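You operate a simulated robot arm through the tools that you are given. There is no shell and no other tool. Be economical: measure what you need, move in short steps, check, and stop when the job is done.

You run a simulated robot arm. Do the job below in one go: nothing can be reset, and whatever is moved stays where it is left.

Task
Wipe the small printer's plate, then heat the printer up.
Fine: bed all the way forward, teal cloth back where it lay, then switch on, dial to HEAT, green key once; watch till it shows hot and leave it on. What is to be rubbed or washed off counts as gone when no trace of it is left.

It is judged by the outcome, as a careful person would: the job done as asked, and still so three seconds after it is handed in. It fails if anything else is knocked over, pushed out of place, dropped, spilled or broken. Flat cloth is picked up by pressing the open fingertips on it (5 to 10 N) and closing them slowly along it; thin cloth reads only 2 to 8 mm in the jaws.

Robot
A 7-joint arm with a two-finger parallel gripper, fixed in place. Base frame: the origin is at the foot of the arm, x ahead of it, y to its left, z up. Readings come in mm, degrees, newtons and seconds.
With the tool pointing down near the work surface it reaches from about 220 to 580 mm from the base axis. Its first joint turns from -66.0 to 66.0 degrees. Payload 2.5 kg.
Tool frame: the origin (TCP) lies between the finger pads and is the grasp point; the fingertips stand 23 mm ahead of it; z points along the fingers, y is the line along which they close. The gripper opens to 94 mm. The fingers are 38 mm wide and 10 mm thick; the gripper's body (54 by 96 mm) begins 39 mm behind the TCP.
Orientation is told as [roll, pitch, yaw] about the base's x, y, z axes, in that order, counted from this pose: with the fingers straight down and closing along the base's y, the tool's x points along the base's -x, its y along +y and its z along -z.

Tools
- The arm moves only by the tool move_arm. Its argument "targets" is a list of rows, each an object (a shift or turn left out is 0, a gripper value left out holds the last) with "xyz": the shift along the tool's x, y, z in mm, a list of three; "turn": the turn, a rotation vector about the tool's x, y, z in degrees, a list of three; "gripper": the opening, from 0 (shut) to 1 (fully open). In form: [{"xyz": [tx, ty, tz], "turn": [wx, wy, wz], "gripper": gripper}, ...]. A call has 1 to 10 rows; each row is the pose to reach, as a shift and turn from the pose commanded when the call began, along the tool's axes at that moment. Rows are played at 5 a second. More than 50 mm and 8.6 degrees between two rows, or a gripper value outside its range, and nothing of the call is played. Where a pose cannot be reached the arm comes as near as it can. A force on the tool above 90 N (or 10 N above the force at the start of the call, whichever is more), or a blocked arm, ends the call early, and 0.2 s more pass. The fingers move at their own pace (about 108 mm/s each) and stop on an object; they squeeze with about 31 N. The grip force told is the motor's: it shows also when the fingers shut on nothing. Time passes only in rows, and 0.2 s behind the last, so rows that repeat a pose let the fingers close. It gives the time, the measured TCP pose, the force on the tool (base axes), the opening and the grip force at its end, in the units of the frame above (readings bear some noise), with the torque about the TCP (base axes, N m) and any sound that the robot's microphone picked up.
- Cameras (640 x 400 px; columns grow to the right, rows downward): "scene" is fixed at [105.8, -404.8, 533.8]; the picture's right is [0.90, -0.44, 0.00], its down [-0.29, -0.60, -0.75] and it looks along [0.33, 0.67, -0.66] (base axes); focal length 214 px, centre (320, 200). "wrist" rides on the gripper at [86, 16, -74] in the tool frame; the picture's right is [-0.18, 0.98, 0.00], its down [-0.58, -0.11, -0.81] and it looks along [-0.79, -0.15, 0.59] (tool axes); focal length 243 px, centre (320, 200). There is no depth. A picture from a camera that has moved, and an enlarged one, comes with that camera's place and axes in the base frame and with its lens.
- get_image(camera): a new picture of that camera. No time passes.
- zoom(camera, box): a new picture of the part [left, top, right, bottom] of that camera's present view, enlarged. No time passes.
- finish_job(): hands the job in; it is judged then, once.

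Go step by step. Nothing tells you positions but the pictures and the camera data: compare them with the known pose of the tool, close in by small moves and look again before you grip or let go. The budget is 120 turns and 68 pictures, counting those below and the enlarged ones. Unless the task says otherwise, let go and move clear before handing in, and close with one line.

The tools are called after "Request:" as a command line: name --argument value ..., lists and objects as JSON in quotes. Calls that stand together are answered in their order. move_arm: Moves the arm, as the interface text tells. Its arguments: {"type":"object","properties":{"targets":{"type":"array"}},"required":["targets"]} The other tools are called the same way: get_image (camera) takes a picture; zoom (camera, box) takes an enlarged picture of a part of a camera's view; finish_job () hands the job in.

At the start:

```text
t: 0.0
tcp_pos: [442.8, -83.8, 380.7]
tool_rot: [0.0, -0.1, -0.1]
ft_force: [1.0, -0.2, -0.4]
ft_torque: [0.01, 0.02, 0.01]
opening: 94.2
grasp_force: 0.1
```

scene: 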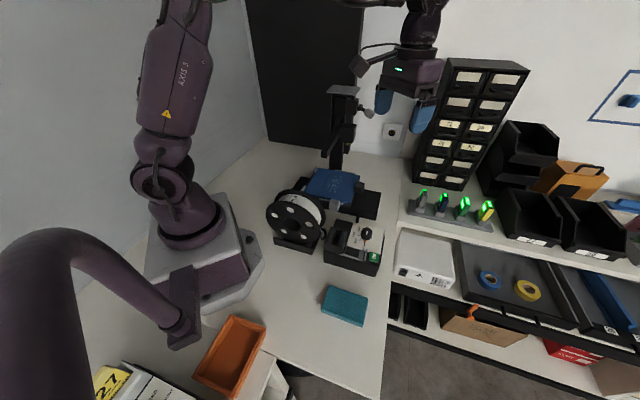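
wrist: 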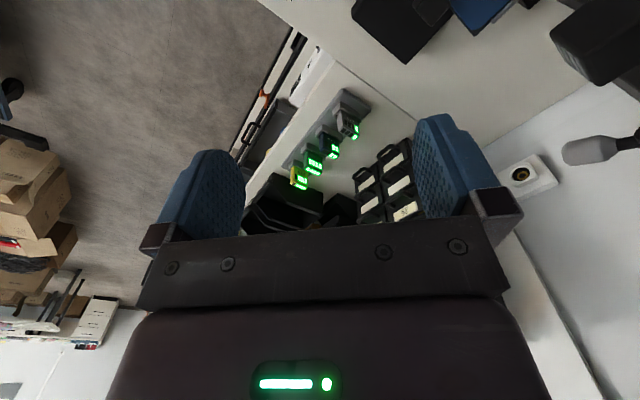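

I see a small printer (blue plate, gantry, spool, control box) and a teal cloth on the table in front of it. I'll enlarge the printer and cloth areas first.

Request:
zoom --camera "scene" --box '[250, 150, 410, 250]'

Request:
zoom --camera "scene" --box '[300, 200, 412, 340]'

Request:
zoom --camera "scene" --box '[290, 60, 418, 220]'

```text
4.00 times, centred on (330, 200) of scene
camera zoom: at [105.8, -404.8, 533.8], right [0.9, -0.44, 0.0], down [-0.29, -0.6, -0.75], along [0.33, 0.67, -0.66], focal length 858 px, centre (280, 200)
```

zoom: 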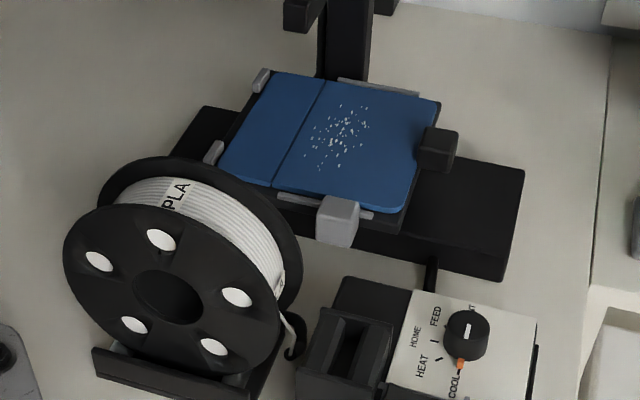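

```text
2.86 times, centred on (356, 270) of scene
camera zoom: at [105.8, -404.8, 533.8], right [0.9, -0.44, 0.0], down [-0.29, -0.6, -0.75], along [0.33, 0.67, -0.66], focal length 613 px, centre (217, 0)
```

zoom: 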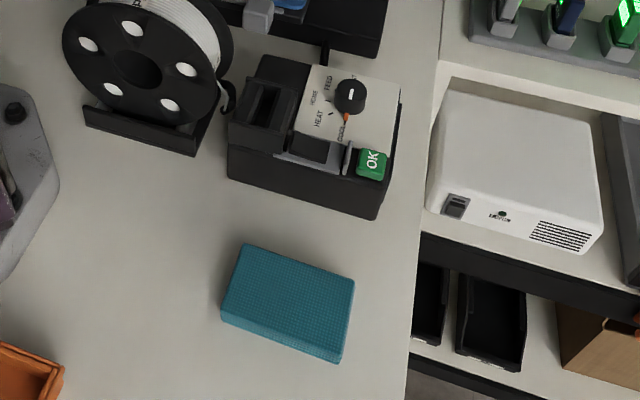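

```text
2.50 times, centred on (354, 140) of scene
camera zoom: at [105.8, -404.8, 533.8], right [0.9, -0.44, 0.0], down [-0.29, -0.6, -0.75], along [0.33, 0.67, -0.66], focal length 536 px, centre (235, 350)
```

zoom: 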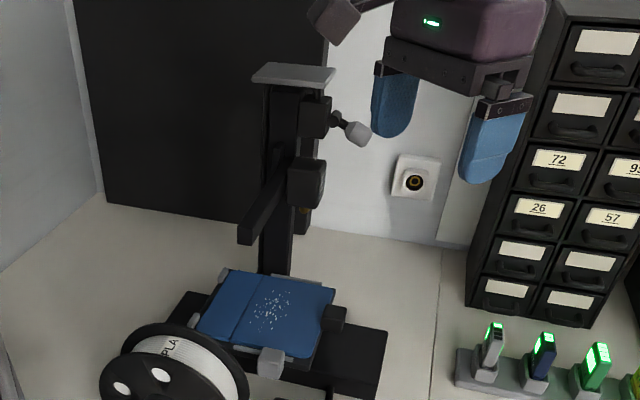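

Everything around the printer seems to be turned about 45 degrees in the base frame. I'll turn the gripper to match and look at the control box and cloth from the wrist.

Request:
move_arm --targets '[{"xyz": [24, -3, 8], "turn": [0, 0, 7.5]}, {"xyz": [48, -6, 17], "turn": [0, 0, 15]}, {"xyz": [72, -8, 25], "turn": [0, 0, 22.5]}, {"xyz": [96, -11, 34], "turn": [0, 0, 30]}, {"xyz": [120, -14, 42], "turn": [0, 0, 37.5]}, {"xyz": [143, -16, 51], "turn": [0, 0, 45]}, {"xyz": [143, -16, 51], "turn": [0, 0, 45]}]'

Request:
get_image --camera "wrist"

```text
t: 1.6
tcp_pos: [300.4, -99.1, 330.4]
tool_rot: [-0.1, 0.0, -45.1]
ft_force: [0.2, -0.7, 0.0]
ft_torque: [-0.02, 0.04, 0.01]
opening: 94.1
grasp_force: 0.1
```

```text
62 pictures are left
camera wrist: at [250.6, -24.9, 405.8], right [0.83, 0.56, 0.0], down [0.33, -0.49, 0.81], along [0.45, -0.67, -0.59], focal length 243 px, centre (320, 200)
```

wrist: 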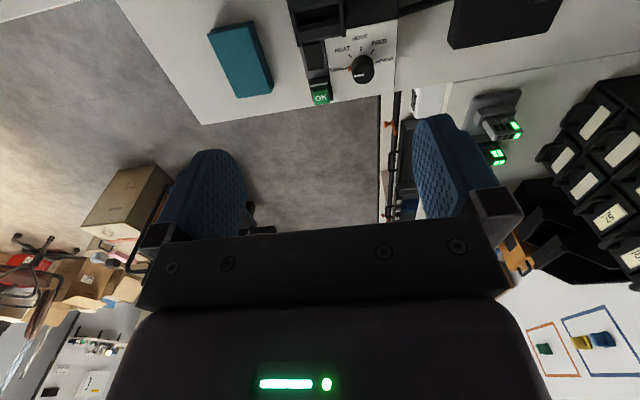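

The panel and cloth are both in view. I'll enlarge the panel.

Request:
zoom --camera "wrist" --box '[270, 0, 430, 110]'

Request:
zoom --camera "scene" --box '[320, 210, 390, 280]'

Request:
zoom --camera "wrist" --box '[190, 0, 290, 110]'

```text
3.64 times, centred on (350, 55) of wrist
camera zoom: at [250.6, -24.9, 405.8], right [0.83, 0.56, 0.0], down [0.33, -0.49, 0.81], along [0.45, -0.67, -0.59], focal length 882 px, centre (211, 727)
```

zoom: 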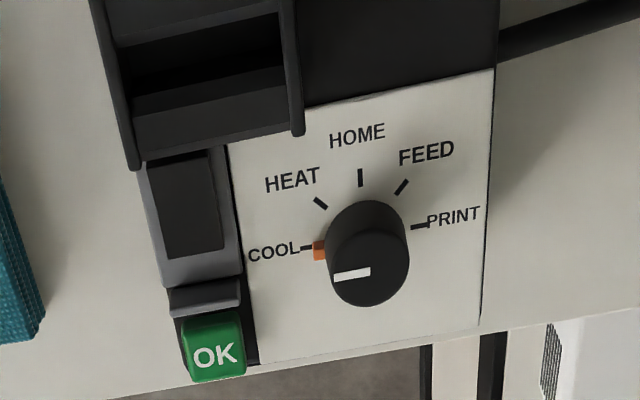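

```text
5.71 times, centred on (355, 245) of scene
camera zoom: at [105.8, -404.8, 533.8], right [0.9, -0.44, 0.0], down [-0.29, -0.6, -0.75], along [0.33, 0.67, -0.66], focal length 1226 px, centre (120, -57)
```

zoom: 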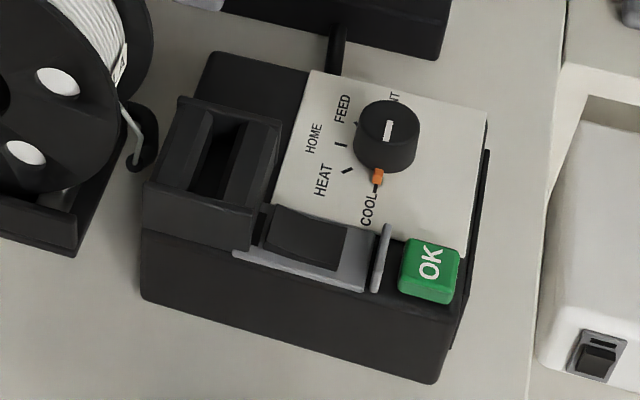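

```text
3.64 times, centred on (240, 55) of wrist
camera zoom: at [250.6, -24.9, 405.8], right [0.83, 0.56, 0.0], down [0.33, -0.49, 0.81], along [0.45, -0.67, -0.59], focal length 882 px, centre (611, 727)
```

zoom: 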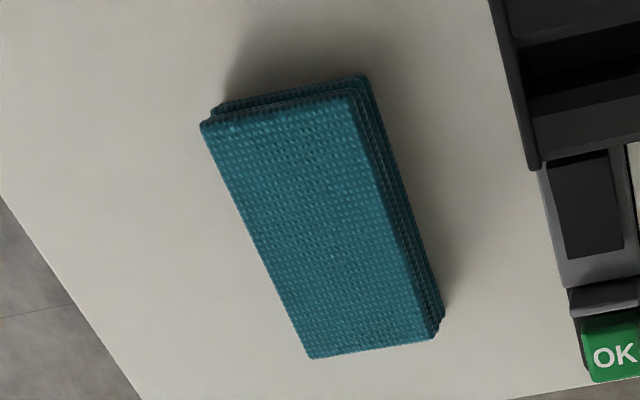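

The switch, dial and OK key are clear. Next I'll look at the bed handle, rails and smears in detail.

Request:
zoom --camera "scene" --box '[300, 160, 390, 225]'

Request:
zoom --camera "scene" --box '[320, 80, 384, 170]'

```text
6.15 times, centred on (345, 192) of scene
camera zoom: at [105.8, -404.8, 533.8], right [0.9, -0.44, 0.0], down [-0.29, -0.6, -0.75], along [0.33, 0.67, -0.66], focal length 1320 px, centre (166, 246)
```

zoom: 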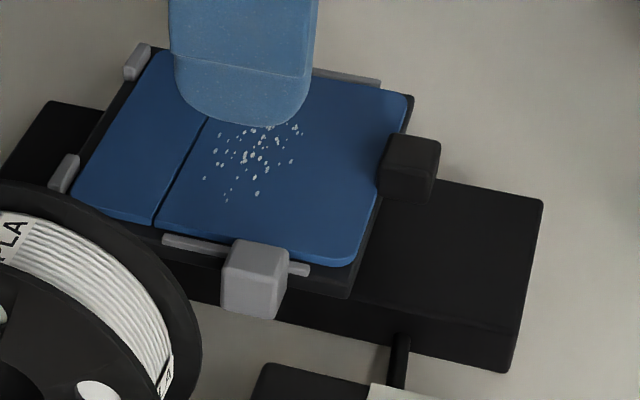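

```text
4.44 times, centred on (352, 125) of scene
camera zoom: at [105.8, -404.8, 533.8], right [0.9, -0.44, 0.0], down [-0.29, -0.6, -0.75], along [0.33, 0.67, -0.66], focal length 953 px, centre (178, 533)
```

zoom: 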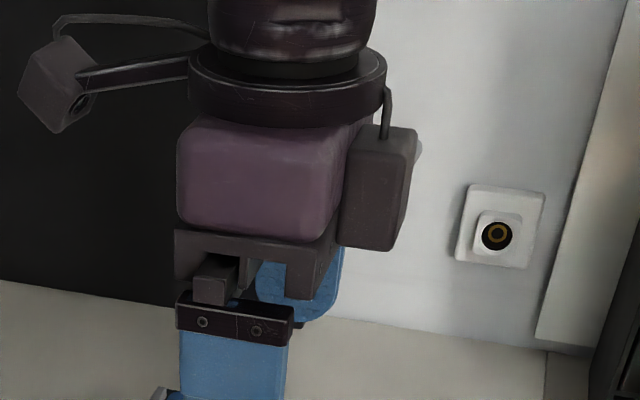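

I can't yet tell what the black and grey blocks on the bed do. I'll move the wrist camera to look along +x over the bed from high up.

Request:
move_arm --targets '[{"xyz": [15, 17, 3], "turn": [0, 0, -7.5]}, {"xyz": [30, 35, 6], "turn": [0, 0, -15]}, {"xyz": [45, 52, 10], "turn": [0, 0, -22.5]}, {"xyz": [60, 70, 13], "turn": [0, 0, -30]}, {"xyz": [75, 87, 16], "turn": [0, 0, -37.5]}, {"xyz": [91, 105, 20], "turn": [0, 0, -45]}, {"xyz": [91, 105, 20], "turn": [0, 0, -45]}]'

Request:
get_image --camera "wrist"

Request:
zoom --camera "wrist" --box '[260, 0, 520, 180]'

```text
t: 3.2
tcp_pos: [310.6, 41.0, 312.5]
tool_rot: [0.0, -0.1, 0.1]
ft_force: [-0.1, -0.6, -0.5]
ft_torque: [-0.02, 0.0, 0.0]
opening: 93.9
grasp_force: 0.1
```

```text
56 pictures are left
camera wrist: at [223.0, 57.1, 386.5], right [0.18, 0.98, 0.0], down [0.58, -0.11, 0.81], along [0.79, -0.15, -0.59], focal length 243 px, centre (320, 200)
```

wrist: 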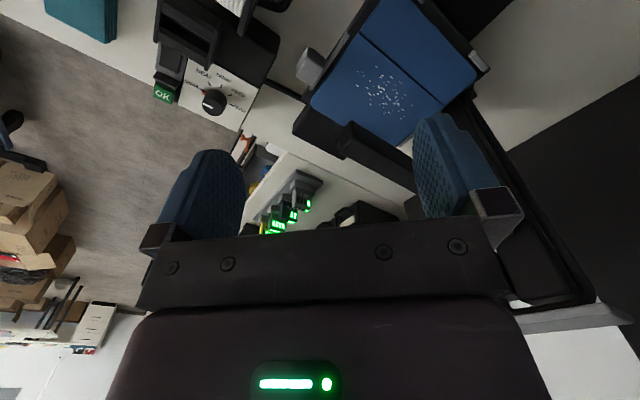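

```text
2.22 times, centred on (390, 90) of wrist
camera zoom: at [223.0, 57.1, 386.5], right [0.18, 0.98, 0.0], down [0.58, -0.11, 0.81], along [0.79, -0.15, -0.59], focal length 539 px, centre (164, 444)
```

zoom: 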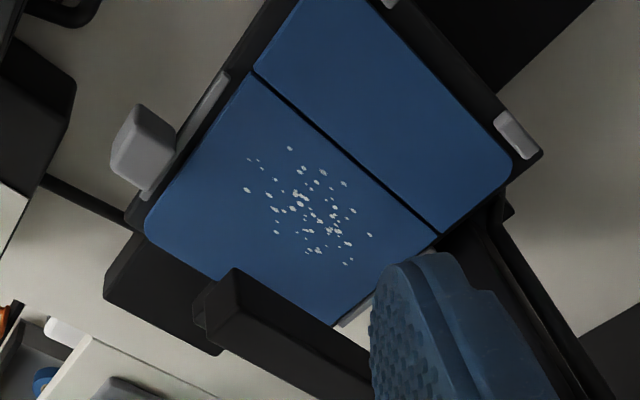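

The gantry arm hangs over the plate, and a black block sits at its front edge. I'll swing round to the front of the printer and turn the wrist the other way, both to see the block and to find how far the wrist can turn.

Request:
move_arm --targets '[{"xyz": [-9, -16, 0], "turn": [0, 0, -8]}, {"xyz": [-18, -32, 0], "turn": [0, 0, -16]}, {"xyz": [-27, -48, 0], "turn": [0, 0, -24]}, {"xyz": [-36, -64, 0], "turn": [0, 0, -32]}, {"xyz": [-45, -80, 0], "turn": [0, 0, -40]}, {"xyz": [-54, -96, 0], "turn": [0, 0, -48]}, {"xyz": [-63, -112, 0], "turn": [0, 0, -56]}, {"xyz": [-72, -128, 0], "turn": [0, 0, -64]}, {"xyz": [-81, -144, 0], "turn": [0, 0, -72]}, {"xyz": [-90, -161, 0], "turn": [0, 0, -80]}]'

Request:
move_arm --targets '[{"turn": [0, 0, -8]}, {"turn": [0, 0, -16]}, {"turn": [0, 0, -24]}, {"turn": [0, 0, -32]}, {"turn": [0, 0, -40]}, {"turn": [0, 0, -48]}, {"turn": [0, 0, -55]}, {"turn": [0, 0, -55]}]'

Request:
get_image --camera "wrist"

```text
t: 5.4
tcp_pos: [400.6, -120.2, 310.6]
tool_rot: [0.1, 0.0, 80.1]
ft_force: [0.0, 0.3, 0.4]
ft_torque: [0.03, 0.02, 0.02]
opening: 94.1
grasp_force: 0.1
```

```text
t: 7.2
tcp_pos: [399.5, -120.8, 310.8]
tool_rot: [0.0, 0.0, 135.1]
ft_force: [-1.0, -1.1, -0.1]
ft_torque: [-0.01, -0.01, 0.0]
opening: 93.9
grasp_force: 0.1
```

```text
54 pictures are left
camera wrist: at [449.3, -192.8, 384.9], right [-0.82, -0.57, 0.0], down [-0.33, 0.49, 0.81], along [-0.46, 0.66, -0.59], focal length 243 px, centre (320, 200)
```

wrist: 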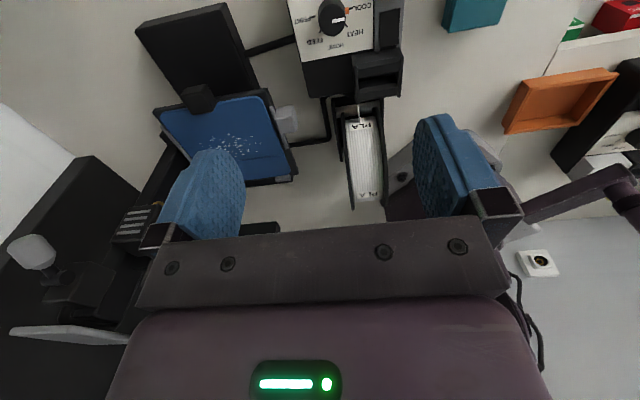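

Yaw 135 is reachable, so the camera side can stay away from the gantry. I'll enlarge the bed front from here.

Request:
zoom --camera "wrist" --box '[130, 0, 310, 190]'

```text
2.11 times, centred on (220, 95) of wrist
camera zoom: at [449.3, -192.8, 384.9], right [-0.82, -0.57, 0.0], down [-0.33, 0.49, 0.81], along [-0.46, 0.66, -0.59], focal length 511 px, centre (530, 421)
```

zoom: 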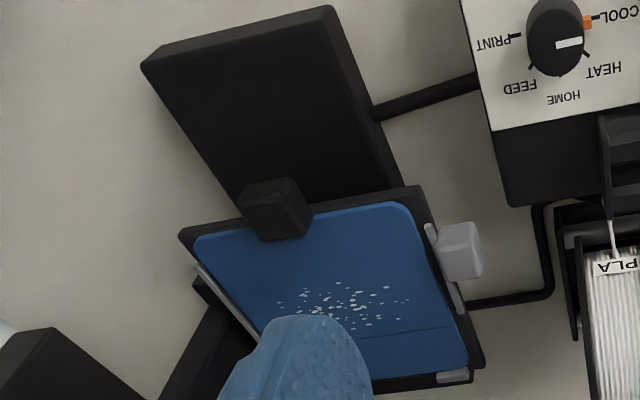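

The black block on the bed's front edge looks like the handle, near (483, 56). I'll move above it and check clearance from the gantry.

Request:
move_arm --targets '[{"xyz": [-13, -37, 24]}, {"xyz": [-26, -74, 48]}, {"xyz": [-40, -110, 72]}, {"xyz": [-53, -147, 96]}, {"xyz": [-66, -184, 120]}, {"xyz": [-66, -184, 120]}]'

Request:
get_image --camera "scene"

Request:
get_image --camera "wrist"

```text
t: 8.6
tcp_pos: [484.3, 58.0, 189.6]
tool_rot: [-0.1, -0.1, 135.0]
ft_force: [0.0, 0.9, -0.7]
ft_torque: [-0.03, -0.01, -0.02]
opening: 94.0
grasp_force: 0.1
```

```text
52 pictures are left
```

scene: 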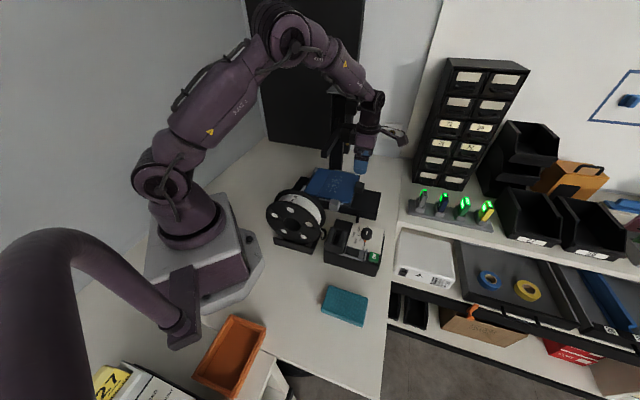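

```text
51 pictures are left
camera wrist: at [534.6, -13.4, 263.4], right [-0.83, -0.56, 0.0], down [-0.33, 0.49, 0.81], along [-0.45, 0.67, -0.59], focal length 243 px, centre (320, 200)
```

wrist: 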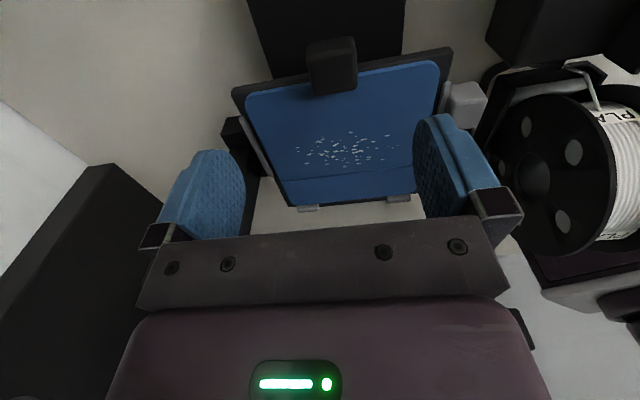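

The handle is about 34 mm wide and nearly centred between the fingers. I'll shift 7 mm sideways, descend, and look again.

Request:
move_arm --targets '[{"xyz": [4, 7, 25]}, {"xyz": [4, 7, 50]}, {"xyz": [4, 7, 75]}, {"xyz": [4, 7, 85]}, {"xyz": [4, 7, 85]}]'

Request:
get_image --camera "wrist"

Request:
zoom --camera "scene" --box '[300, 120, 420, 225]'

```text
t: 9.8
tcp_pos: [480.9, 49.5, 106.1]
tool_rot: [0.1, 0.0, 135.1]
ft_force: [0.3, -0.6, 0.9]
ft_torque: [0.02, -0.04, 0.02]
opening: 94.1
grasp_force: 0.1
```

```text
50 pictures are left
camera wrist: at [530.9, -22.4, 180.1], right [-0.83, -0.56, 0.0], down [-0.33, 0.49, 0.81], along [-0.45, 0.67, -0.59], focal length 243 px, centre (320, 200)
```

wrist: 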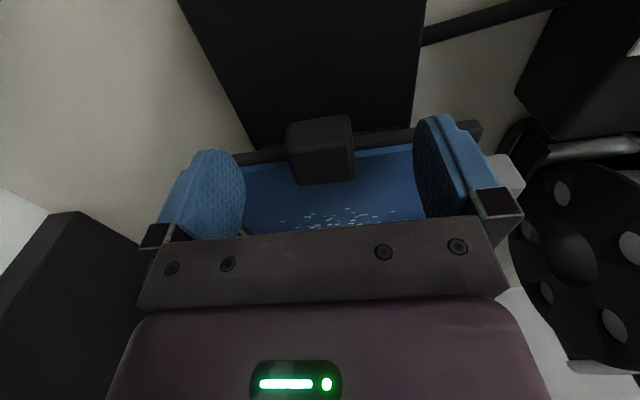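

```text
3.81 times, centred on (360, 172) of scene
camera zoom: at [105.8, -404.8, 533.8], right [0.9, -0.44, 0.0], down [-0.29, -0.6, -0.75], along [0.33, 0.67, -0.66], focal length 817 px, centre (168, 305)
```

zoom: 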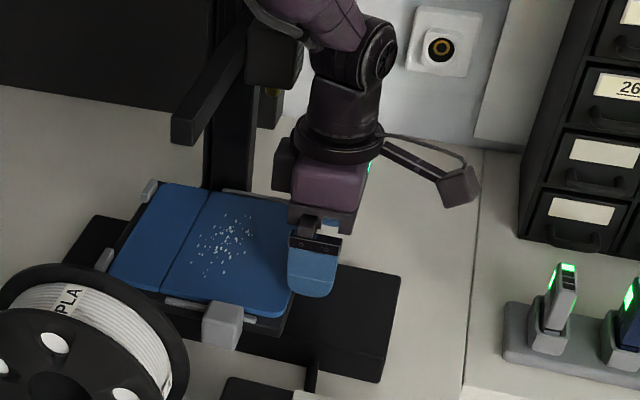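

The handle lies at about z 57 to 84, just behind the TCP line. I'll move slightly forward, lower until the tips are beside it, and close.

Request:
move_arm --targets '[{"xyz": [4, -3, 6]}, {"xyz": [4, -3, 12]}, {"xyz": [4, -3, 18]}, {"xyz": [4, -3, 18]}]'

Request:
move_arm --targets '[{"gripper": 0.6}, {"gripper": 0.45}, {"gripper": 0.3}, {"gripper": 0.3}, {"gripper": 0.3}]'

Request:
get_image --camera "wrist"

```text
t: 10.8
tcp_pos: [488.4, 45.7, 93.2]
tool_rot: [0.0, 0.4, 135.0]
ft_force: [-8.0, -5.1, 59.4]
ft_torque: [-1.42, 3.05, 0.22]
opening: 94.0
grasp_force: 0.0
```

```text
t: 12.0
tcp_pos: [489.1, 48.0, 89.7]
tool_rot: [-0.3, 0.0, 134.9]
ft_force: [3.9, 2.4, 1.3]
ft_torque: [0.19, -0.09, -0.19]
opening: 33.7
grasp_force: 31.1
```

```text
48 pictures are left
camera wrist: at [537.5, -24.2, 163.6], right [-0.83, -0.56, -0.01], down [-0.34, 0.49, 0.81], along [-0.45, 0.67, -0.59], focal length 243 px, centre (320, 200)
```

wrist: 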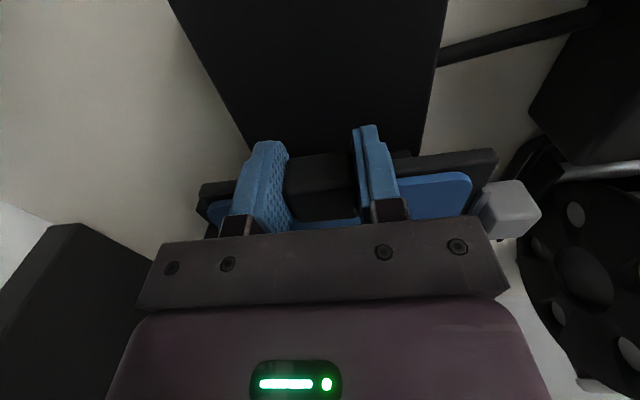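

I'm gripping the handle (33.7 mm). Now I'll pull the bed forward along tool +x in small steps.

Request:
move_arm --targets '[{"xyz": [5, 0, 0]}, {"xyz": [10, 0, 0]}, {"xyz": [15, 0, 0]}, {"xyz": [20, 0, 0]}, {"xyz": [25, 0, 0]}, {"xyz": [30, 0, 0]}]'

Request:
zoom --camera "scene" --box '[300, 120, 420, 225]'

```text
t: 13.4
tcp_pos: [505.6, 22.5, 87.8]
tool_rot: [0.5, 0.0, 134.9]
ft_force: [1.0, 0.8, -1.9]
ft_torque: [-0.13, -0.06, 0.01]
opening: 33.6
grasp_force: 30.9
```

```text
3.81 times, centred on (360, 172) of scene
camera zoom: at [105.8, -404.8, 533.8], right [0.9, -0.44, 0.0], down [-0.29, -0.6, -0.75], along [0.33, 0.67, -0.66], focal length 817 px, centre (168, 305)
```

zoom: 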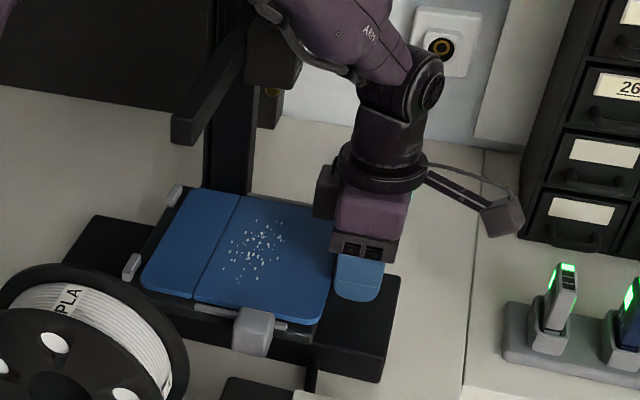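

The bed slides with the handle. I'll keep pulling until it stops.

Request:
move_arm --targets '[{"xyz": [6, 0, 0]}, {"xyz": [12, 0, 0]}, {"xyz": [18, 0, 0]}, {"xyz": [24, 0, 0]}, {"xyz": [30, 0, 0]}, {"xyz": [36, 0, 0]}, {"xyz": [42, 0, 0]}, {"xyz": [48, 0, 0]}, {"xyz": [54, 0, 0]}]'

```text
t: 15.4
tcp_pos: [546.7, -11.5, 87.7]
tool_rot: [0.1, 0.0, 135.0]
ft_force: [-0.3, 0.5, -2.1]
ft_torque: [-0.1, -0.14, -0.01]
opening: 33.5
grasp_force: 30.7
```

Request:
move_arm --targets '[{"xyz": [5, 0, 0]}, {"xyz": [10, 0, 0]}, {"xyz": [15, 0, 0]}, {"xyz": [20, 0, 0]}, {"xyz": [20, 0, 0]}]'

Request:
zoom --camera "scene" --box '[300, 120, 420, 225]'

```text
t: 16.6
tcp_pos: [560.8, -27.2, 89.1]
tool_rot: [0.1, 0.0, 134.9]
ft_force: [0.3, 0.3, -1.7]
ft_torque: [-0.08, -0.1, 0.02]
opening: 33.7
grasp_force: 31.1
```

```text
3.81 times, centred on (360, 172) of scene
camera zoom: at [105.8, -404.8, 533.8], right [0.9, -0.44, 0.0], down [-0.29, -0.6, -0.75], along [0.33, 0.67, -0.66], focal length 817 px, centre (168, 305)
```

zoom: 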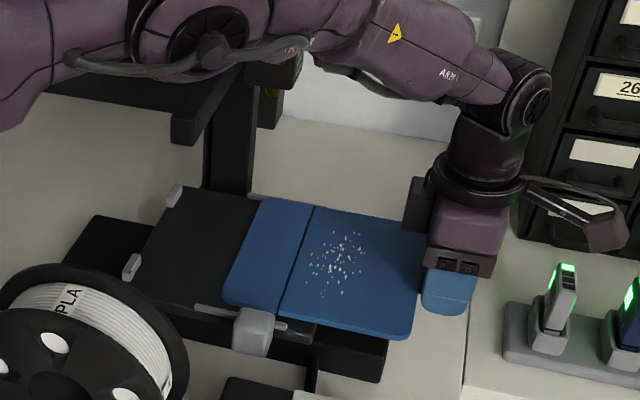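

The blue sheet is sliding out of the bed: the bed moved about 28 mm and stayed there while the sheet kept coming. The black tab therefore belongs to the sheet, so I'll push it straight back in and watch what the bed does.

Request:
move_arm --targets '[{"xyz": [-5, 0, 0]}, {"xyz": [-10, 0, 0]}, {"xyz": [-15, 0, 0]}, {"xyz": [-20, 0, 0]}, {"xyz": [-25, 0, 0]}, {"xyz": [-30, 0, 0]}, {"xyz": [-35, 0, 0]}, {"xyz": [-40, 0, 0]}, {"xyz": [-40, 0, 0]}]'

Request:
zoom --camera "scene" --box '[300, 120, 420, 225]'

```text
t: 18.6
tcp_pos: [530.8, -0.3, 87.5]
tool_rot: [0.0, 0.0, 135.0]
ft_force: [1.0, 0.1, -1.8]
ft_torque: [-0.11, -0.09, 0.04]
opening: 33.3
grasp_force: 31.2
```

```text
3.81 times, centred on (360, 172) of scene
camera zoom: at [105.8, -404.8, 533.8], right [0.9, -0.44, 0.0], down [-0.29, -0.6, -0.75], along [0.33, 0.67, -0.66], focal length 817 px, centre (168, 305)
```

zoom: 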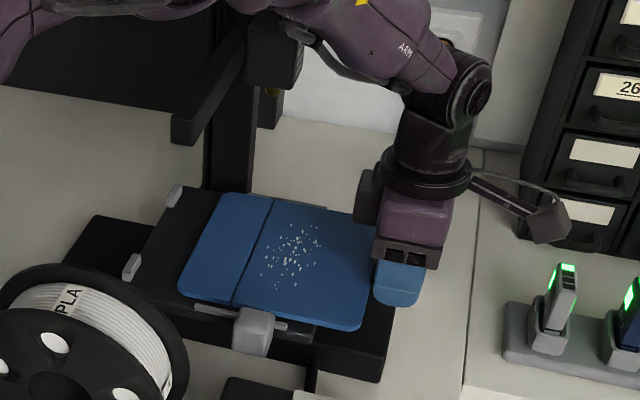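

The sheet slides back neatly while the bed stays put. I'll push the rest of the way until it seats against the rear clips.

Request:
move_arm --targets '[{"xyz": [-5, 0, 0]}, {"xyz": [-10, 0, 0]}, {"xyz": [-15, 0, 0]}, {"xyz": [-20, 0, 0]}, {"xyz": [-25, 0, 0]}, {"xyz": [-29, 0, 0]}, {"xyz": [-32, 0, 0]}, {"xyz": [-32, 0, 0]}]'

Request:
zoom --camera "scene" --box '[300, 120, 420, 225]'

```text
t: 20.4
tcp_pos: [510.3, 23.9, 86.3]
tool_rot: [-0.1, 0.1, 134.9]
ft_force: [3.2, -1.8, 1.5]
ft_torque: [0.12, 0.15, -0.05]
opening: 33.6
grasp_force: 30.9
```

```text
3.81 times, centred on (360, 172) of scene
camera zoom: at [105.8, -404.8, 533.8], right [0.9, -0.44, 0.0], down [-0.29, -0.6, -0.75], along [0.33, 0.67, -0.66], focal length 817 px, centre (168, 305)
```

zoom: 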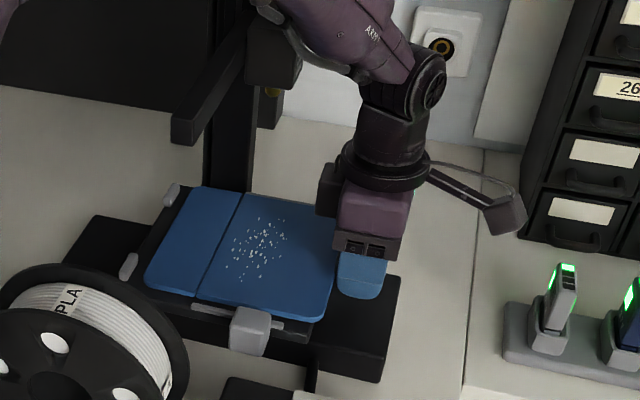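

The sheet is seated again (the bed just began to move back with it). I'll let go, rise, and inspect the grey block on the bed's side, which looks like the bed's own grip.

Request:
move_arm --targets '[{"gripper": 0.6}, {"gripper": 0.6}, {"gripper": 0.6}, {"xyz": [0, 0, -20], "gripper": 0.6}, {"xyz": [0, 0, -50]}, {"xyz": [0, 0, -80]}, {"xyz": [0, 0, -110]}, {"xyz": [0, 0, -110]}]'

Request:
get_image --camera "wrist"

Request:
zoom --camera "scene" --box '[320, 165, 390, 225]'

```text
t: 22.2
tcp_pos: [507.5, 24.0, 198.6]
tool_rot: [0.1, 0.0, 135.0]
ft_force: [-0.7, -0.5, 0.5]
ft_torque: [0.0, 0.01, 0.0]
opening: 56.2
grasp_force: 0.0
```

```text
43 pictures are left
camera wrist: at [556.8, -47.6, 272.7], right [-0.83, -0.56, 0.0], down [-0.33, 0.49, 0.81], along [-0.46, 0.67, -0.59], focal length 243 px, centre (320, 200)
```

wrist: 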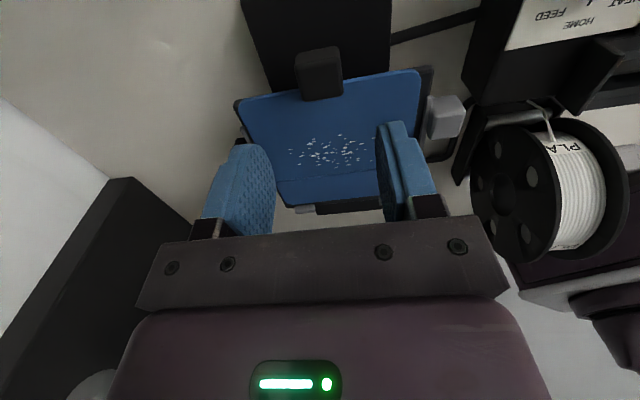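

```text
6.67 times, centred on (355, 195) of scene
camera zoom: at [105.8, -404.8, 533.8], right [0.9, -0.44, 0.0], down [-0.29, -0.6, -0.75], along [0.33, 0.67, -0.66], focal length 1430 px, centre (87, 233)
```

zoom: 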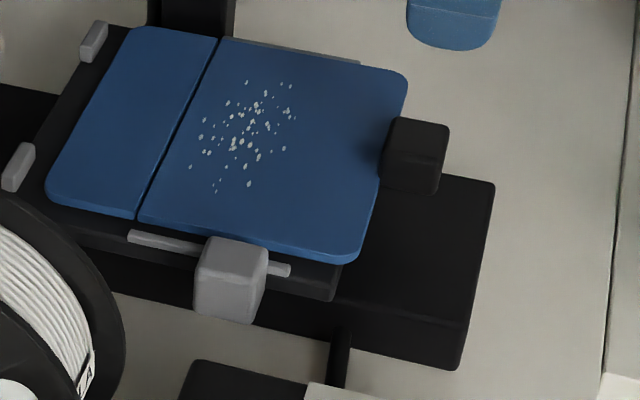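

The sheet still sits about 13 mm further forward on the bed than it did originally. I'll regrip its tab and push back further, bed included, until it meets resistance and is properly seated; then I'll pull the bed by the grey knob.

Request:
move_arm --targets '[{"xyz": [0, 0, 40]}, {"xyz": [0, 0, 80]}, {"xyz": [0, 0, 108]}, {"xyz": [0, 0, 108], "gripper": 0.3}, {"xyz": [0, 0, 108], "gripper": 0.3}, {"xyz": [0, 0, 108]}]'

Request:
move_arm --targets '[{"xyz": [-4, 0, 0]}, {"xyz": [-8, 0, 0]}, {"xyz": [-12, 0, 0]}, {"xyz": [-16, 0, 0]}, {"xyz": [-20, 0, 0]}, {"xyz": [-20, 0, 0]}]'

Request:
zoom --camera "scene" --box '[300, 160, 390, 225]'

```text
t: 23.1
tcp_pos: [514.3, 19.0, 100.0]
tool_rot: [-0.4, 1.4, 134.7]
ft_force: [-0.6, -1.9, 9.8]
ft_torque: [0.09, 0.11, -0.19]
opening: 34.1
grasp_force: 6.5
stopped in row 4: the force on the tool passed its limit at 98 N (the readings are from after the stop); the commanded pose is now the measured one
```

```text
t: 24.5
tcp_pos: [498.9, 33.0, 100.1]
tool_rot: [-0.4, 1.3, 134.8]
ft_force: [0.8, -3.6, 27.4]
ft_torque: [0.31, 0.34, -0.14]
opening: 33.5
grasp_force: 31.4
```

```text
6.15 times, centred on (345, 192) of scene
camera zoom: at [105.7, -404.8, 533.9], right [0.9, -0.44, 0.0], down [-0.29, -0.6, -0.75], along [0.33, 0.67, -0.66], focal length 1320 px, centre (166, 246)
```

zoom: 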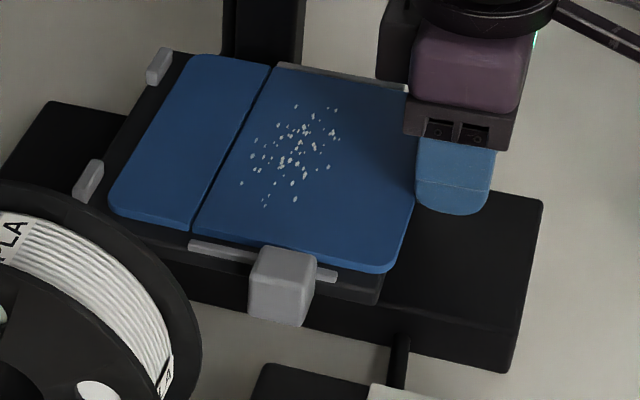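

Request:
move_arm --targets '[{"xyz": [-3, 0, -2]}, {"xyz": [-8, 0, -2]}, {"xyz": [-13, 0, -2]}, {"xyz": [-18, 0, -2]}, {"xyz": [-23, 0, -2]}, {"xyz": [-28, 0, -2]}, {"xyz": [-28, 0, -2]}]'

Request:
zoom --camera "scene" --box '[300, 160, 390, 225]'

```text
t: 26.1
tcp_pos: [479.8, 53.9, 99.2]
tool_rot: [-0.1, 1.3, 134.7]
ft_force: [-0.9, -6.2, 23.2]
ft_torque: [0.23, 0.25, -0.07]
opening: 33.5
grasp_force: 30.8
```

```text
6.15 times, centred on (345, 192) of scene
camera zoom: at [105.7, -404.8, 533.8], right [0.9, -0.44, 0.0], down [-0.29, -0.6, -0.75], along [0.33, 0.67, -0.66], focal length 1320 px, centre (166, 246)
```

zoom: 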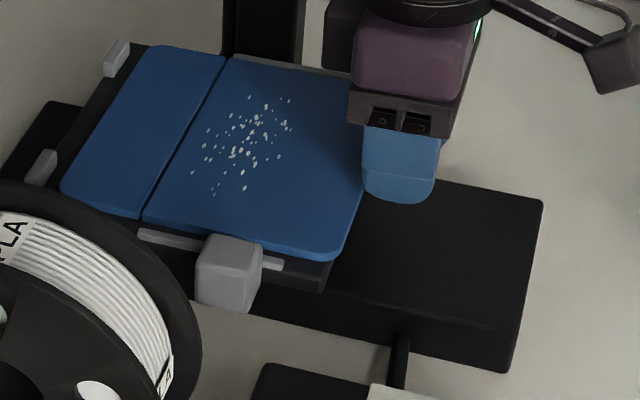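

Request:
zoom --camera "scene" --box '[310, 70, 430, 200]'

Request:
get_image --camera "wrist"

```text
3.08 times, centred on (370, 135) of scene
camera zoom: at [105.7, -404.8, 533.8], right [0.9, -0.44, 0.0], down [-0.29, -0.6, -0.75], along [0.33, 0.67, -0.66], focal length 660 px, centre (166, 400)
```

zoom: 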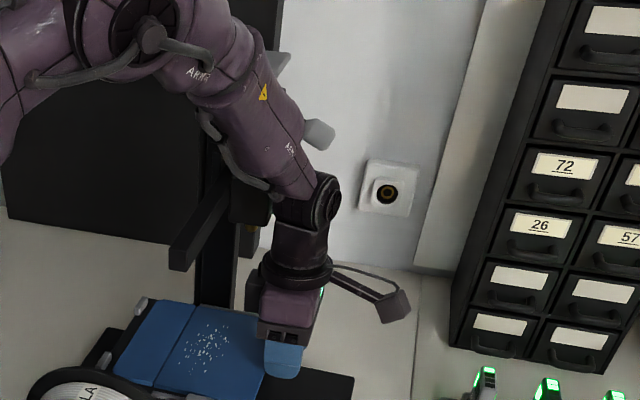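

```text
38 pictures are left
camera wrist: at [526.9, -17.2, 176.0], right [-0.83, -0.56, -0.01], down [-0.35, 0.5, 0.79], along [-0.44, 0.66, -0.61], focal length 243 px, centre (320, 200)
```

wrist: 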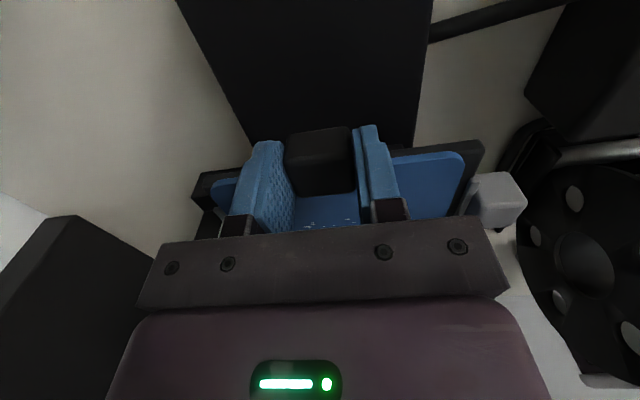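

From here the bed's black rim shows ahead of the sheet as it did originally. I'll release, lift, and compare the sheet's seating with the first picture.

Request:
move_arm --targets '[{"gripper": 0.7}, {"gripper": 0.7}, {"gripper": 0.7}, {"xyz": [0, 0, -30]}, {"xyz": [0, 0, -60]}, {"xyz": [0, 0, -90]}, {"xyz": [40, 0, -110]}, {"xyz": [80, 0, -130]}, {"xyz": [80, 0, -130]}]'

Request:
zoom --camera "scene" --box '[300, 160, 390, 225]'

```text
t: 28.1
tcp_pos: [530.8, -1.7, 231.1]
tool_rot: [-0.2, 1.2, 134.8]
ft_force: [0.2, -0.2, 0.9]
ft_torque: [-0.01, -0.01, 0.0]
opening: 65.7
grasp_force: 0.0
```

```text
6.15 times, centred on (345, 192) of scene
camera zoom: at [105.8, -404.8, 533.8], right [0.9, -0.44, 0.0], down [-0.29, -0.6, -0.75], along [0.33, 0.67, -0.66], focal length 1320 px, centre (166, 246)
```

zoom: 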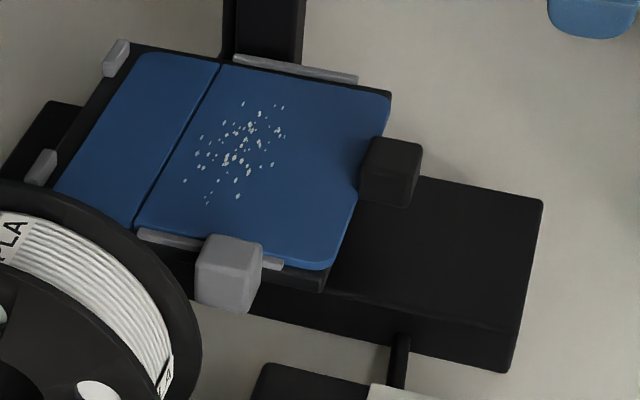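

The sheet now lies flat within a few millimetres of its original seat. I'll regrip its tab lightly, with the tips above plate level, and pull gently by 30 mm to bring the bed out from under the gantry.

Request:
move_arm --targets '[{"xyz": [-37, -4, 0], "turn": [0, -1.2, 0], "gripper": 0.7}, {"xyz": [-72, -4, 20], "turn": [0, -1.2, 0]}, {"xyz": [-73, -4, 60], "turn": [0, -1.2, 0]}, {"xyz": [-73, -4, 100], "turn": [0, -1.2, 0]}, {"xyz": [-73, -4, 133], "turn": [0, -1.2, 0]}, {"xyz": [-73, -4, 133], "turn": [0, -1.2, 0]}]'

Request:
move_arm --targets '[{"gripper": 0.3}, {"gripper": 0.3}, {"gripper": 0.3}, {"xyz": [4, 0, 0]}, {"xyz": [8, 0, 0]}, {"xyz": [12, 0, 0]}, {"xyz": [16, 0, 0]}, {"xyz": [20, 0, 0]}, {"xyz": [24, 0, 0]}, {"xyz": [28, 0, 0]}]'

Request:
zoom --camera "scene" --box '[300, 160, 390, 225]'

```text
t: 29.5
tcp_pos: [486.3, 52.1, 96.3]
tool_rot: [-0.2, 0.1, 134.8]
ft_force: [-0.9, 0.5, 0.7]
ft_torque: [0.01, 0.04, 0.01]
opening: 65.9
grasp_force: 0.1
```

```text
t: 31.7
tcp_pos: [504.6, 32.1, 96.4]
tool_rot: [-0.3, 0.0, 134.8]
ft_force: [-0.1, -0.4, -0.2]
ft_torque: [-0.1, -0.15, -0.02]
opening: 33.6
grasp_force: 31.3
```

```text
6.15 times, centred on (345, 192) of scene
camera zoom: at [105.8, -404.8, 533.8], right [0.9, -0.44, 0.0], down [-0.29, -0.6, -0.75], along [0.33, 0.67, -0.66], focal length 1320 px, centre (166, 246)
```

zoom: 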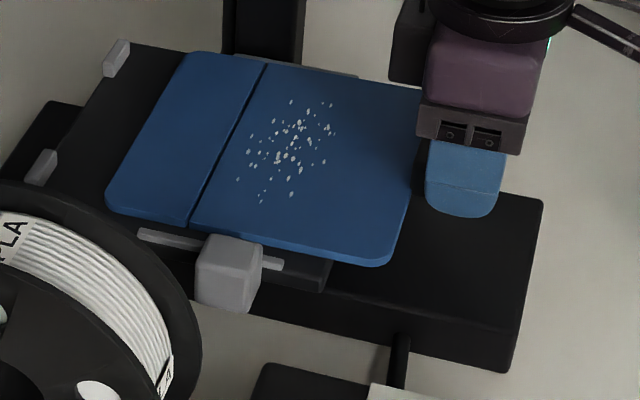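

The sheet slides more easily than the bed, so the bed has to be moved by its grey knob. I'll push the sheet back to its seat first.

Request:
move_arm --targets '[{"xyz": [-5, 0, 0]}, {"xyz": [-10, 0, 0]}, {"xyz": [-15, 0, 0]}, {"xyz": [-20, 0, 0]}, {"xyz": [-25, 0, 0]}, {"xyz": [-30, 0, 0]}, {"xyz": [-34, 0, 0]}, {"xyz": [-34, 0, 0]}]'

Request:
move_arm --targets '[{"gripper": 0.7}, {"gripper": 0.7}, {"gripper": 0.7}, {"xyz": [0, 0, -30]}, {"xyz": [0, 0, -60]}, {"xyz": [0, 0, -90]}, {"xyz": [40, 0, -110]}, {"xyz": [70, 0, -120]}, {"xyz": [70, 0, -120]}]'

Request:
zoom --camera "scene" --box '[300, 160, 390, 225]'

Request:
get_image --camera "wrist"

```text
t: 33.5
tcp_pos: [482.1, 54.6, 96.1]
tool_rot: [-0.2, 0.2, 134.8]
ft_force: [1.7, -3.3, -3.1]
ft_torque: [-0.35, -0.44, 0.15]
opening: 33.4
grasp_force: 30.6
```

```text
t: 35.5
tcp_pos: [531.2, 7.0, 215.9]
tool_rot: [-0.2, -0.1, 134.9]
ft_force: [-0.7, 0.4, -0.1]
ft_torque: [0.02, -0.01, -0.01]
opening: 65.8
grasp_force: 0.0
```

```text
6.15 times, centred on (345, 192) of scene
camera zoom: at [105.8, -404.8, 533.8], right [0.9, -0.44, 0.0], down [-0.29, -0.6, -0.75], along [0.33, 0.67, -0.66], focal length 1320 px, centre (166, 246)
```

zoom: 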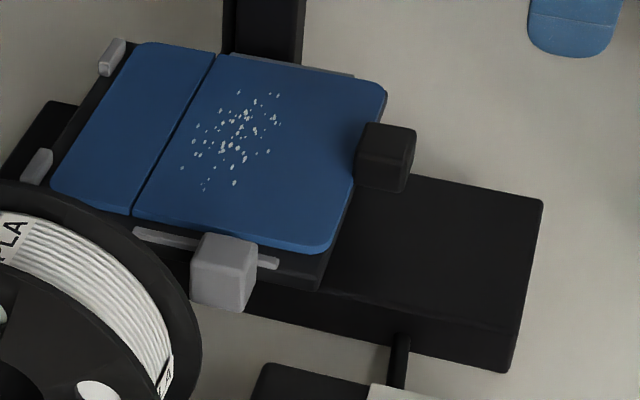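

```text
34 pictures are left
camera wrist: at [578.9, -65.2, 290.4], right [-0.83, -0.56, 0.0], down [-0.33, 0.49, 0.81], along [-0.45, 0.67, -0.59], focal length 243 px, centre (320, 200)
```

wrist: 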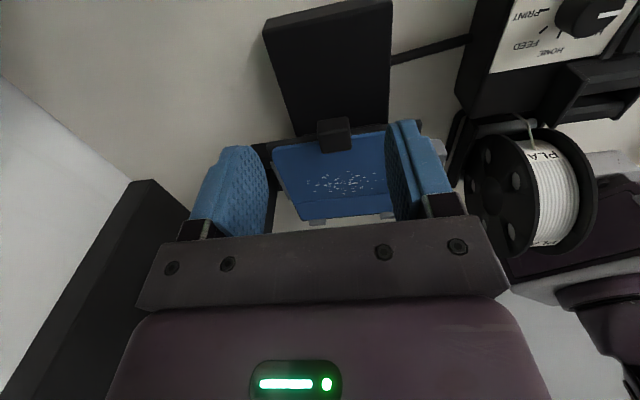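

Request:
zoom --camera "scene" --box '[305, 160, 365, 205]'

```text
8.89 times, centred on (335, 182) of scene
camera zoom: at [105.8, -404.8, 533.8], right [0.9, -0.44, 0.0], down [-0.29, -0.6, -0.75], along [0.33, 0.67, -0.66], focal length 1906 px, centre (187, 356)
```

zoom: 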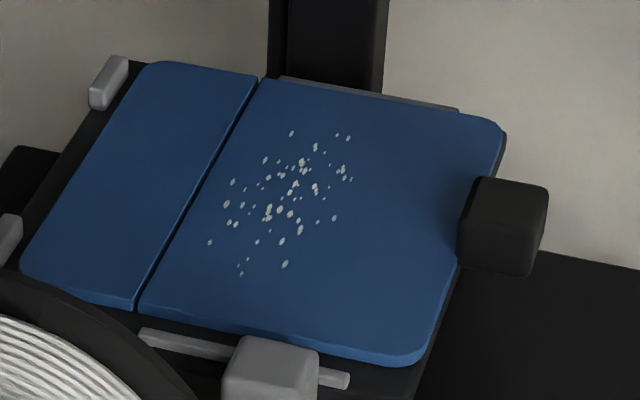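

The sheet is back on its seat within about 2 mm. The grey knob on the bed's left side is close under the gantry, so I'll lean the hand forward to hook it with closed fingers. I'm moving to a hover in front of it to look first.

Request:
move_arm --targets '[{"xyz": [-10, 15, 0], "turn": [0, -7, 0], "gripper": 0}, {"xyz": [-25, 30, 0], "turn": [0, -14, 0]}, {"xyz": [-40, 50, 10], "turn": [0, -21, 0]}, {"xyz": [-55, 70, 25], "turn": [0, -28, 0]}, {"xyz": [-70, 90, 40], "turn": [0, -35, 0]}, {"xyz": [-80, 97, 56], "turn": [0, -35, 0]}, {"xyz": [-80, 97, 56], "turn": [0, -35, 0]}]'

Request:
get_image --camera "wrist"

Request:
zoom --camera "scene" --box '[290, 110, 410, 225]'

```text
t: 37.1
tcp_pos: [405.2, -5.6, 160.5]
tool_rot: [-0.3, -34.9, 134.9]
ft_force: [0.5, 0.0, -0.4]
ft_torque: [-0.01, 0.0, 0.02]
opening: 0.0
grasp_force: 31.4
```

```text
32 pictures are left
camera wrist: at [473.3, -97.0, 172.8], right [-0.8, -0.59, 0.1], down [0.06, 0.08, 0.99], along [-0.59, 0.81, -0.03], focal length 243 px, centre (320, 200)
```

wrist: 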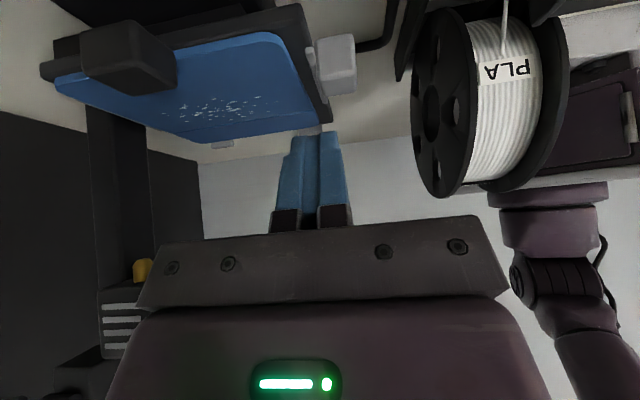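

```text
3.48 times, centred on (350, 168) of scene
camera zoom: at [105.8, -404.8, 533.8], right [0.9, -0.44, 0.0], down [-0.29, -0.6, -0.75], along [0.33, 0.67, -0.66], focal length 746 px, centre (216, 313)
```

zoom: 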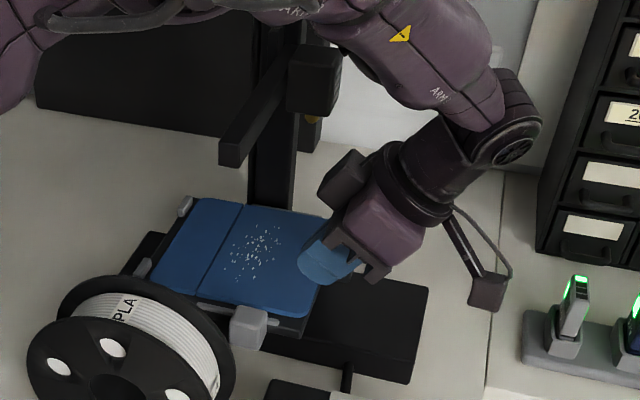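

From this view the knob spans about f 213–245 mm along the bed direction, with its top near z 85. I'll lean a bit more and slide the closed fingers down behind it along the tool axis, stopping part-way to check.

Request:
move_arm --targets '[{"xyz": [-21, 3, 25], "turn": [0, -2.5, 0]}, {"xyz": [-41, 6.6, 49], "turn": [0, -5, 0]}, {"xyz": [-43, 6.6, 69], "turn": [0, -5, 0]}, {"xyz": [-44, 6.6, 84], "turn": [0, -5, 0]}, {"xyz": [-44, 6.6, 84], "turn": [0, -5, 0]}]'

Request:
zoom --camera "scene" --box '[310, 120, 410, 220]'

Request:
get_image --camera "wrist"

```text
t: 38.3
tcp_pos: [342.5, 50.8, 116.9]
tool_rot: [-0.2, -40.0, 135.0]
ft_force: [-0.5, -0.6, -0.2]
ft_torque: [0.0, 0.0, -0.01]
opening: 0.2
grasp_force: 31.2
```

```text
4.00 times, centred on (360, 170) of scene
camera zoom: at [105.8, -404.8, 533.8], right [0.9, -0.44, 0.0], down [-0.29, -0.6, -0.75], along [0.33, 0.67, -0.66], focal length 858 px, centre (160, 320)
```

zoom: 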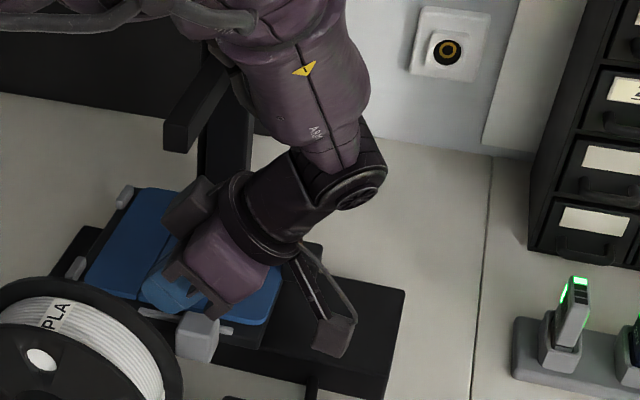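

```text
29 pictures are left
camera wrist: at [411.0, -40.9, 117.6], right [-0.8, -0.59, 0.11], down [0.13, 0.02, 0.99], along [-0.59, 0.81, 0.06], focal length 243 px, centre (320, 200)
```

wrist: 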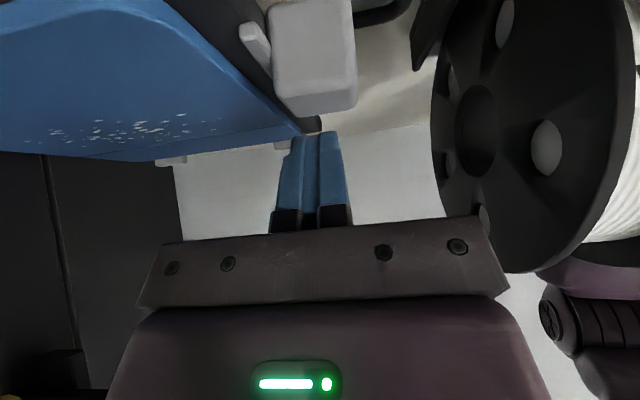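

The fingers line up with the knob and the tips are just behind it. I'll slide down the last bit, leaning slightly more for gantry clearance.

Request:
move_arm --targets '[{"xyz": [0.5, 0, 6], "turn": [0, -3, 0]}, {"xyz": [1, 0, 12], "turn": [0, -6, 0]}, {"xyz": [1.2, 0, 19], "turn": [0, -6, 0]}, {"xyz": [1.2, 0, 19], "turn": [0, -6, 0]}]'

Request:
move_arm --targets '[{"xyz": [3.5, 0, -3.6]}, {"xyz": [7, 0, -7.2]}, {"xyz": [10.5, 0, -10.8]}, {"xyz": [14, 0, -14.4]}, {"xyz": [17.5, 0, -18]}, {"xyz": [21, 0, -21.6]}, {"xyz": [24.5, 0, -25.2]}, {"xyz": [28, 0, -28.8]}]'

Request:
zoom --camera "scene" --box '[300, 140, 400, 220]'

```text
t: 39.3
tcp_pos: [333.5, 57.6, 102.3]
tool_rot: [-0.4, -46.2, 135.3]
ft_force: [-6.3, -11.1, 49.7]
ft_torque: [0.1, 0.03, 0.01]
opening: 0.0
grasp_force: 31.0
```

```text
t: 41.1
tcp_pos: [361.5, 29.3, 102.6]
tool_rot: [-0.3, -46.3, 135.2]
ft_force: [-10.1, -5.6, 51.0]
ft_torque: [0.26, 0.18, 0.08]
opening: 0.0
grasp_force: 31.0
```

```text
5.00 times, centred on (350, 180) of scene
camera zoom: at [105.6, -404.8, 533.9], right [0.9, -0.44, 0.0], down [-0.29, -0.6, -0.75], along [0.33, 0.67, -0.66], focal length 1072 px, centre (170, 300)
```

zoom: 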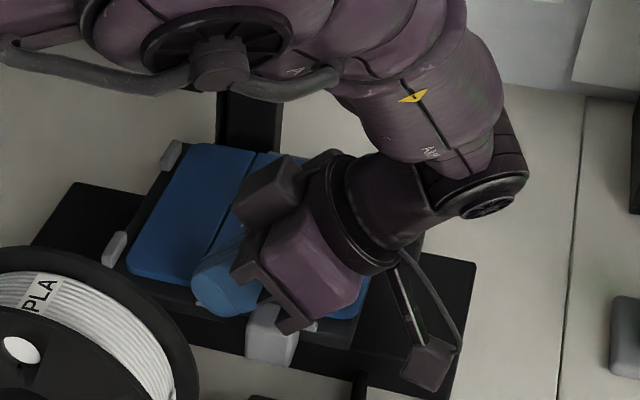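

The knob hook works and the bed follows. I'll keep pulling forward, with slightly less downward pressure, until it meets its stop.

Request:
move_arm --targets '[{"xyz": [2, 0, -5]}, {"xyz": [5.5, 0, -8.6]}, {"xyz": [9, 0, -12.2]}, {"xyz": [12.5, 0, -15.8]}, {"xyz": [16, 0, -19.4]}, {"xyz": [19.5, 0, -23]}, {"xyz": [23, 0, -26.6]}, {"xyz": [26.5, 0, -30.2]}]'

Request:
move_arm --targets '[{"xyz": [3.5, 0, -3.6]}, {"xyz": [7, 0, -7.2]}, {"xyz": [10.5, 0, -10.8]}, {"xyz": [14, 0, -14.4]}, {"xyz": [14, 0, -14.4]}]'

Request:
zoom --camera "scene" --box '[300, 140, 400, 220]'

```text
t: 42.9
tcp_pos: [392.3, 0.5, 104.1]
tool_rot: [-0.4, -45.9, 135.2]
ft_force: [-3.2, -0.3, 34.8]
ft_torque: [0.27, 0.01, 0.02]
opening: 0.0
grasp_force: 30.7
```

```text
t: 44.1
tcp_pos: [404.0, -13.0, 104.2]
tool_rot: [-0.6, -46.2, 135.3]
ft_force: [-4.6, 12.5, 21.9]
ft_torque: [0.53, 0.06, 0.07]
opening: 0.0
grasp_force: 31.2
```

```text
5.00 times, centred on (350, 180) of scene
camera zoom: at [105.7, -404.8, 533.8], right [0.9, -0.44, 0.0], down [-0.29, -0.6, -0.75], along [0.33, 0.67, -0.66], focal length 1072 px, centre (170, 300)
```

zoom: 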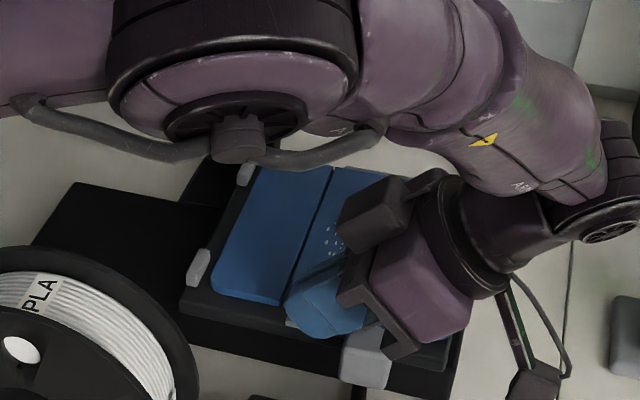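

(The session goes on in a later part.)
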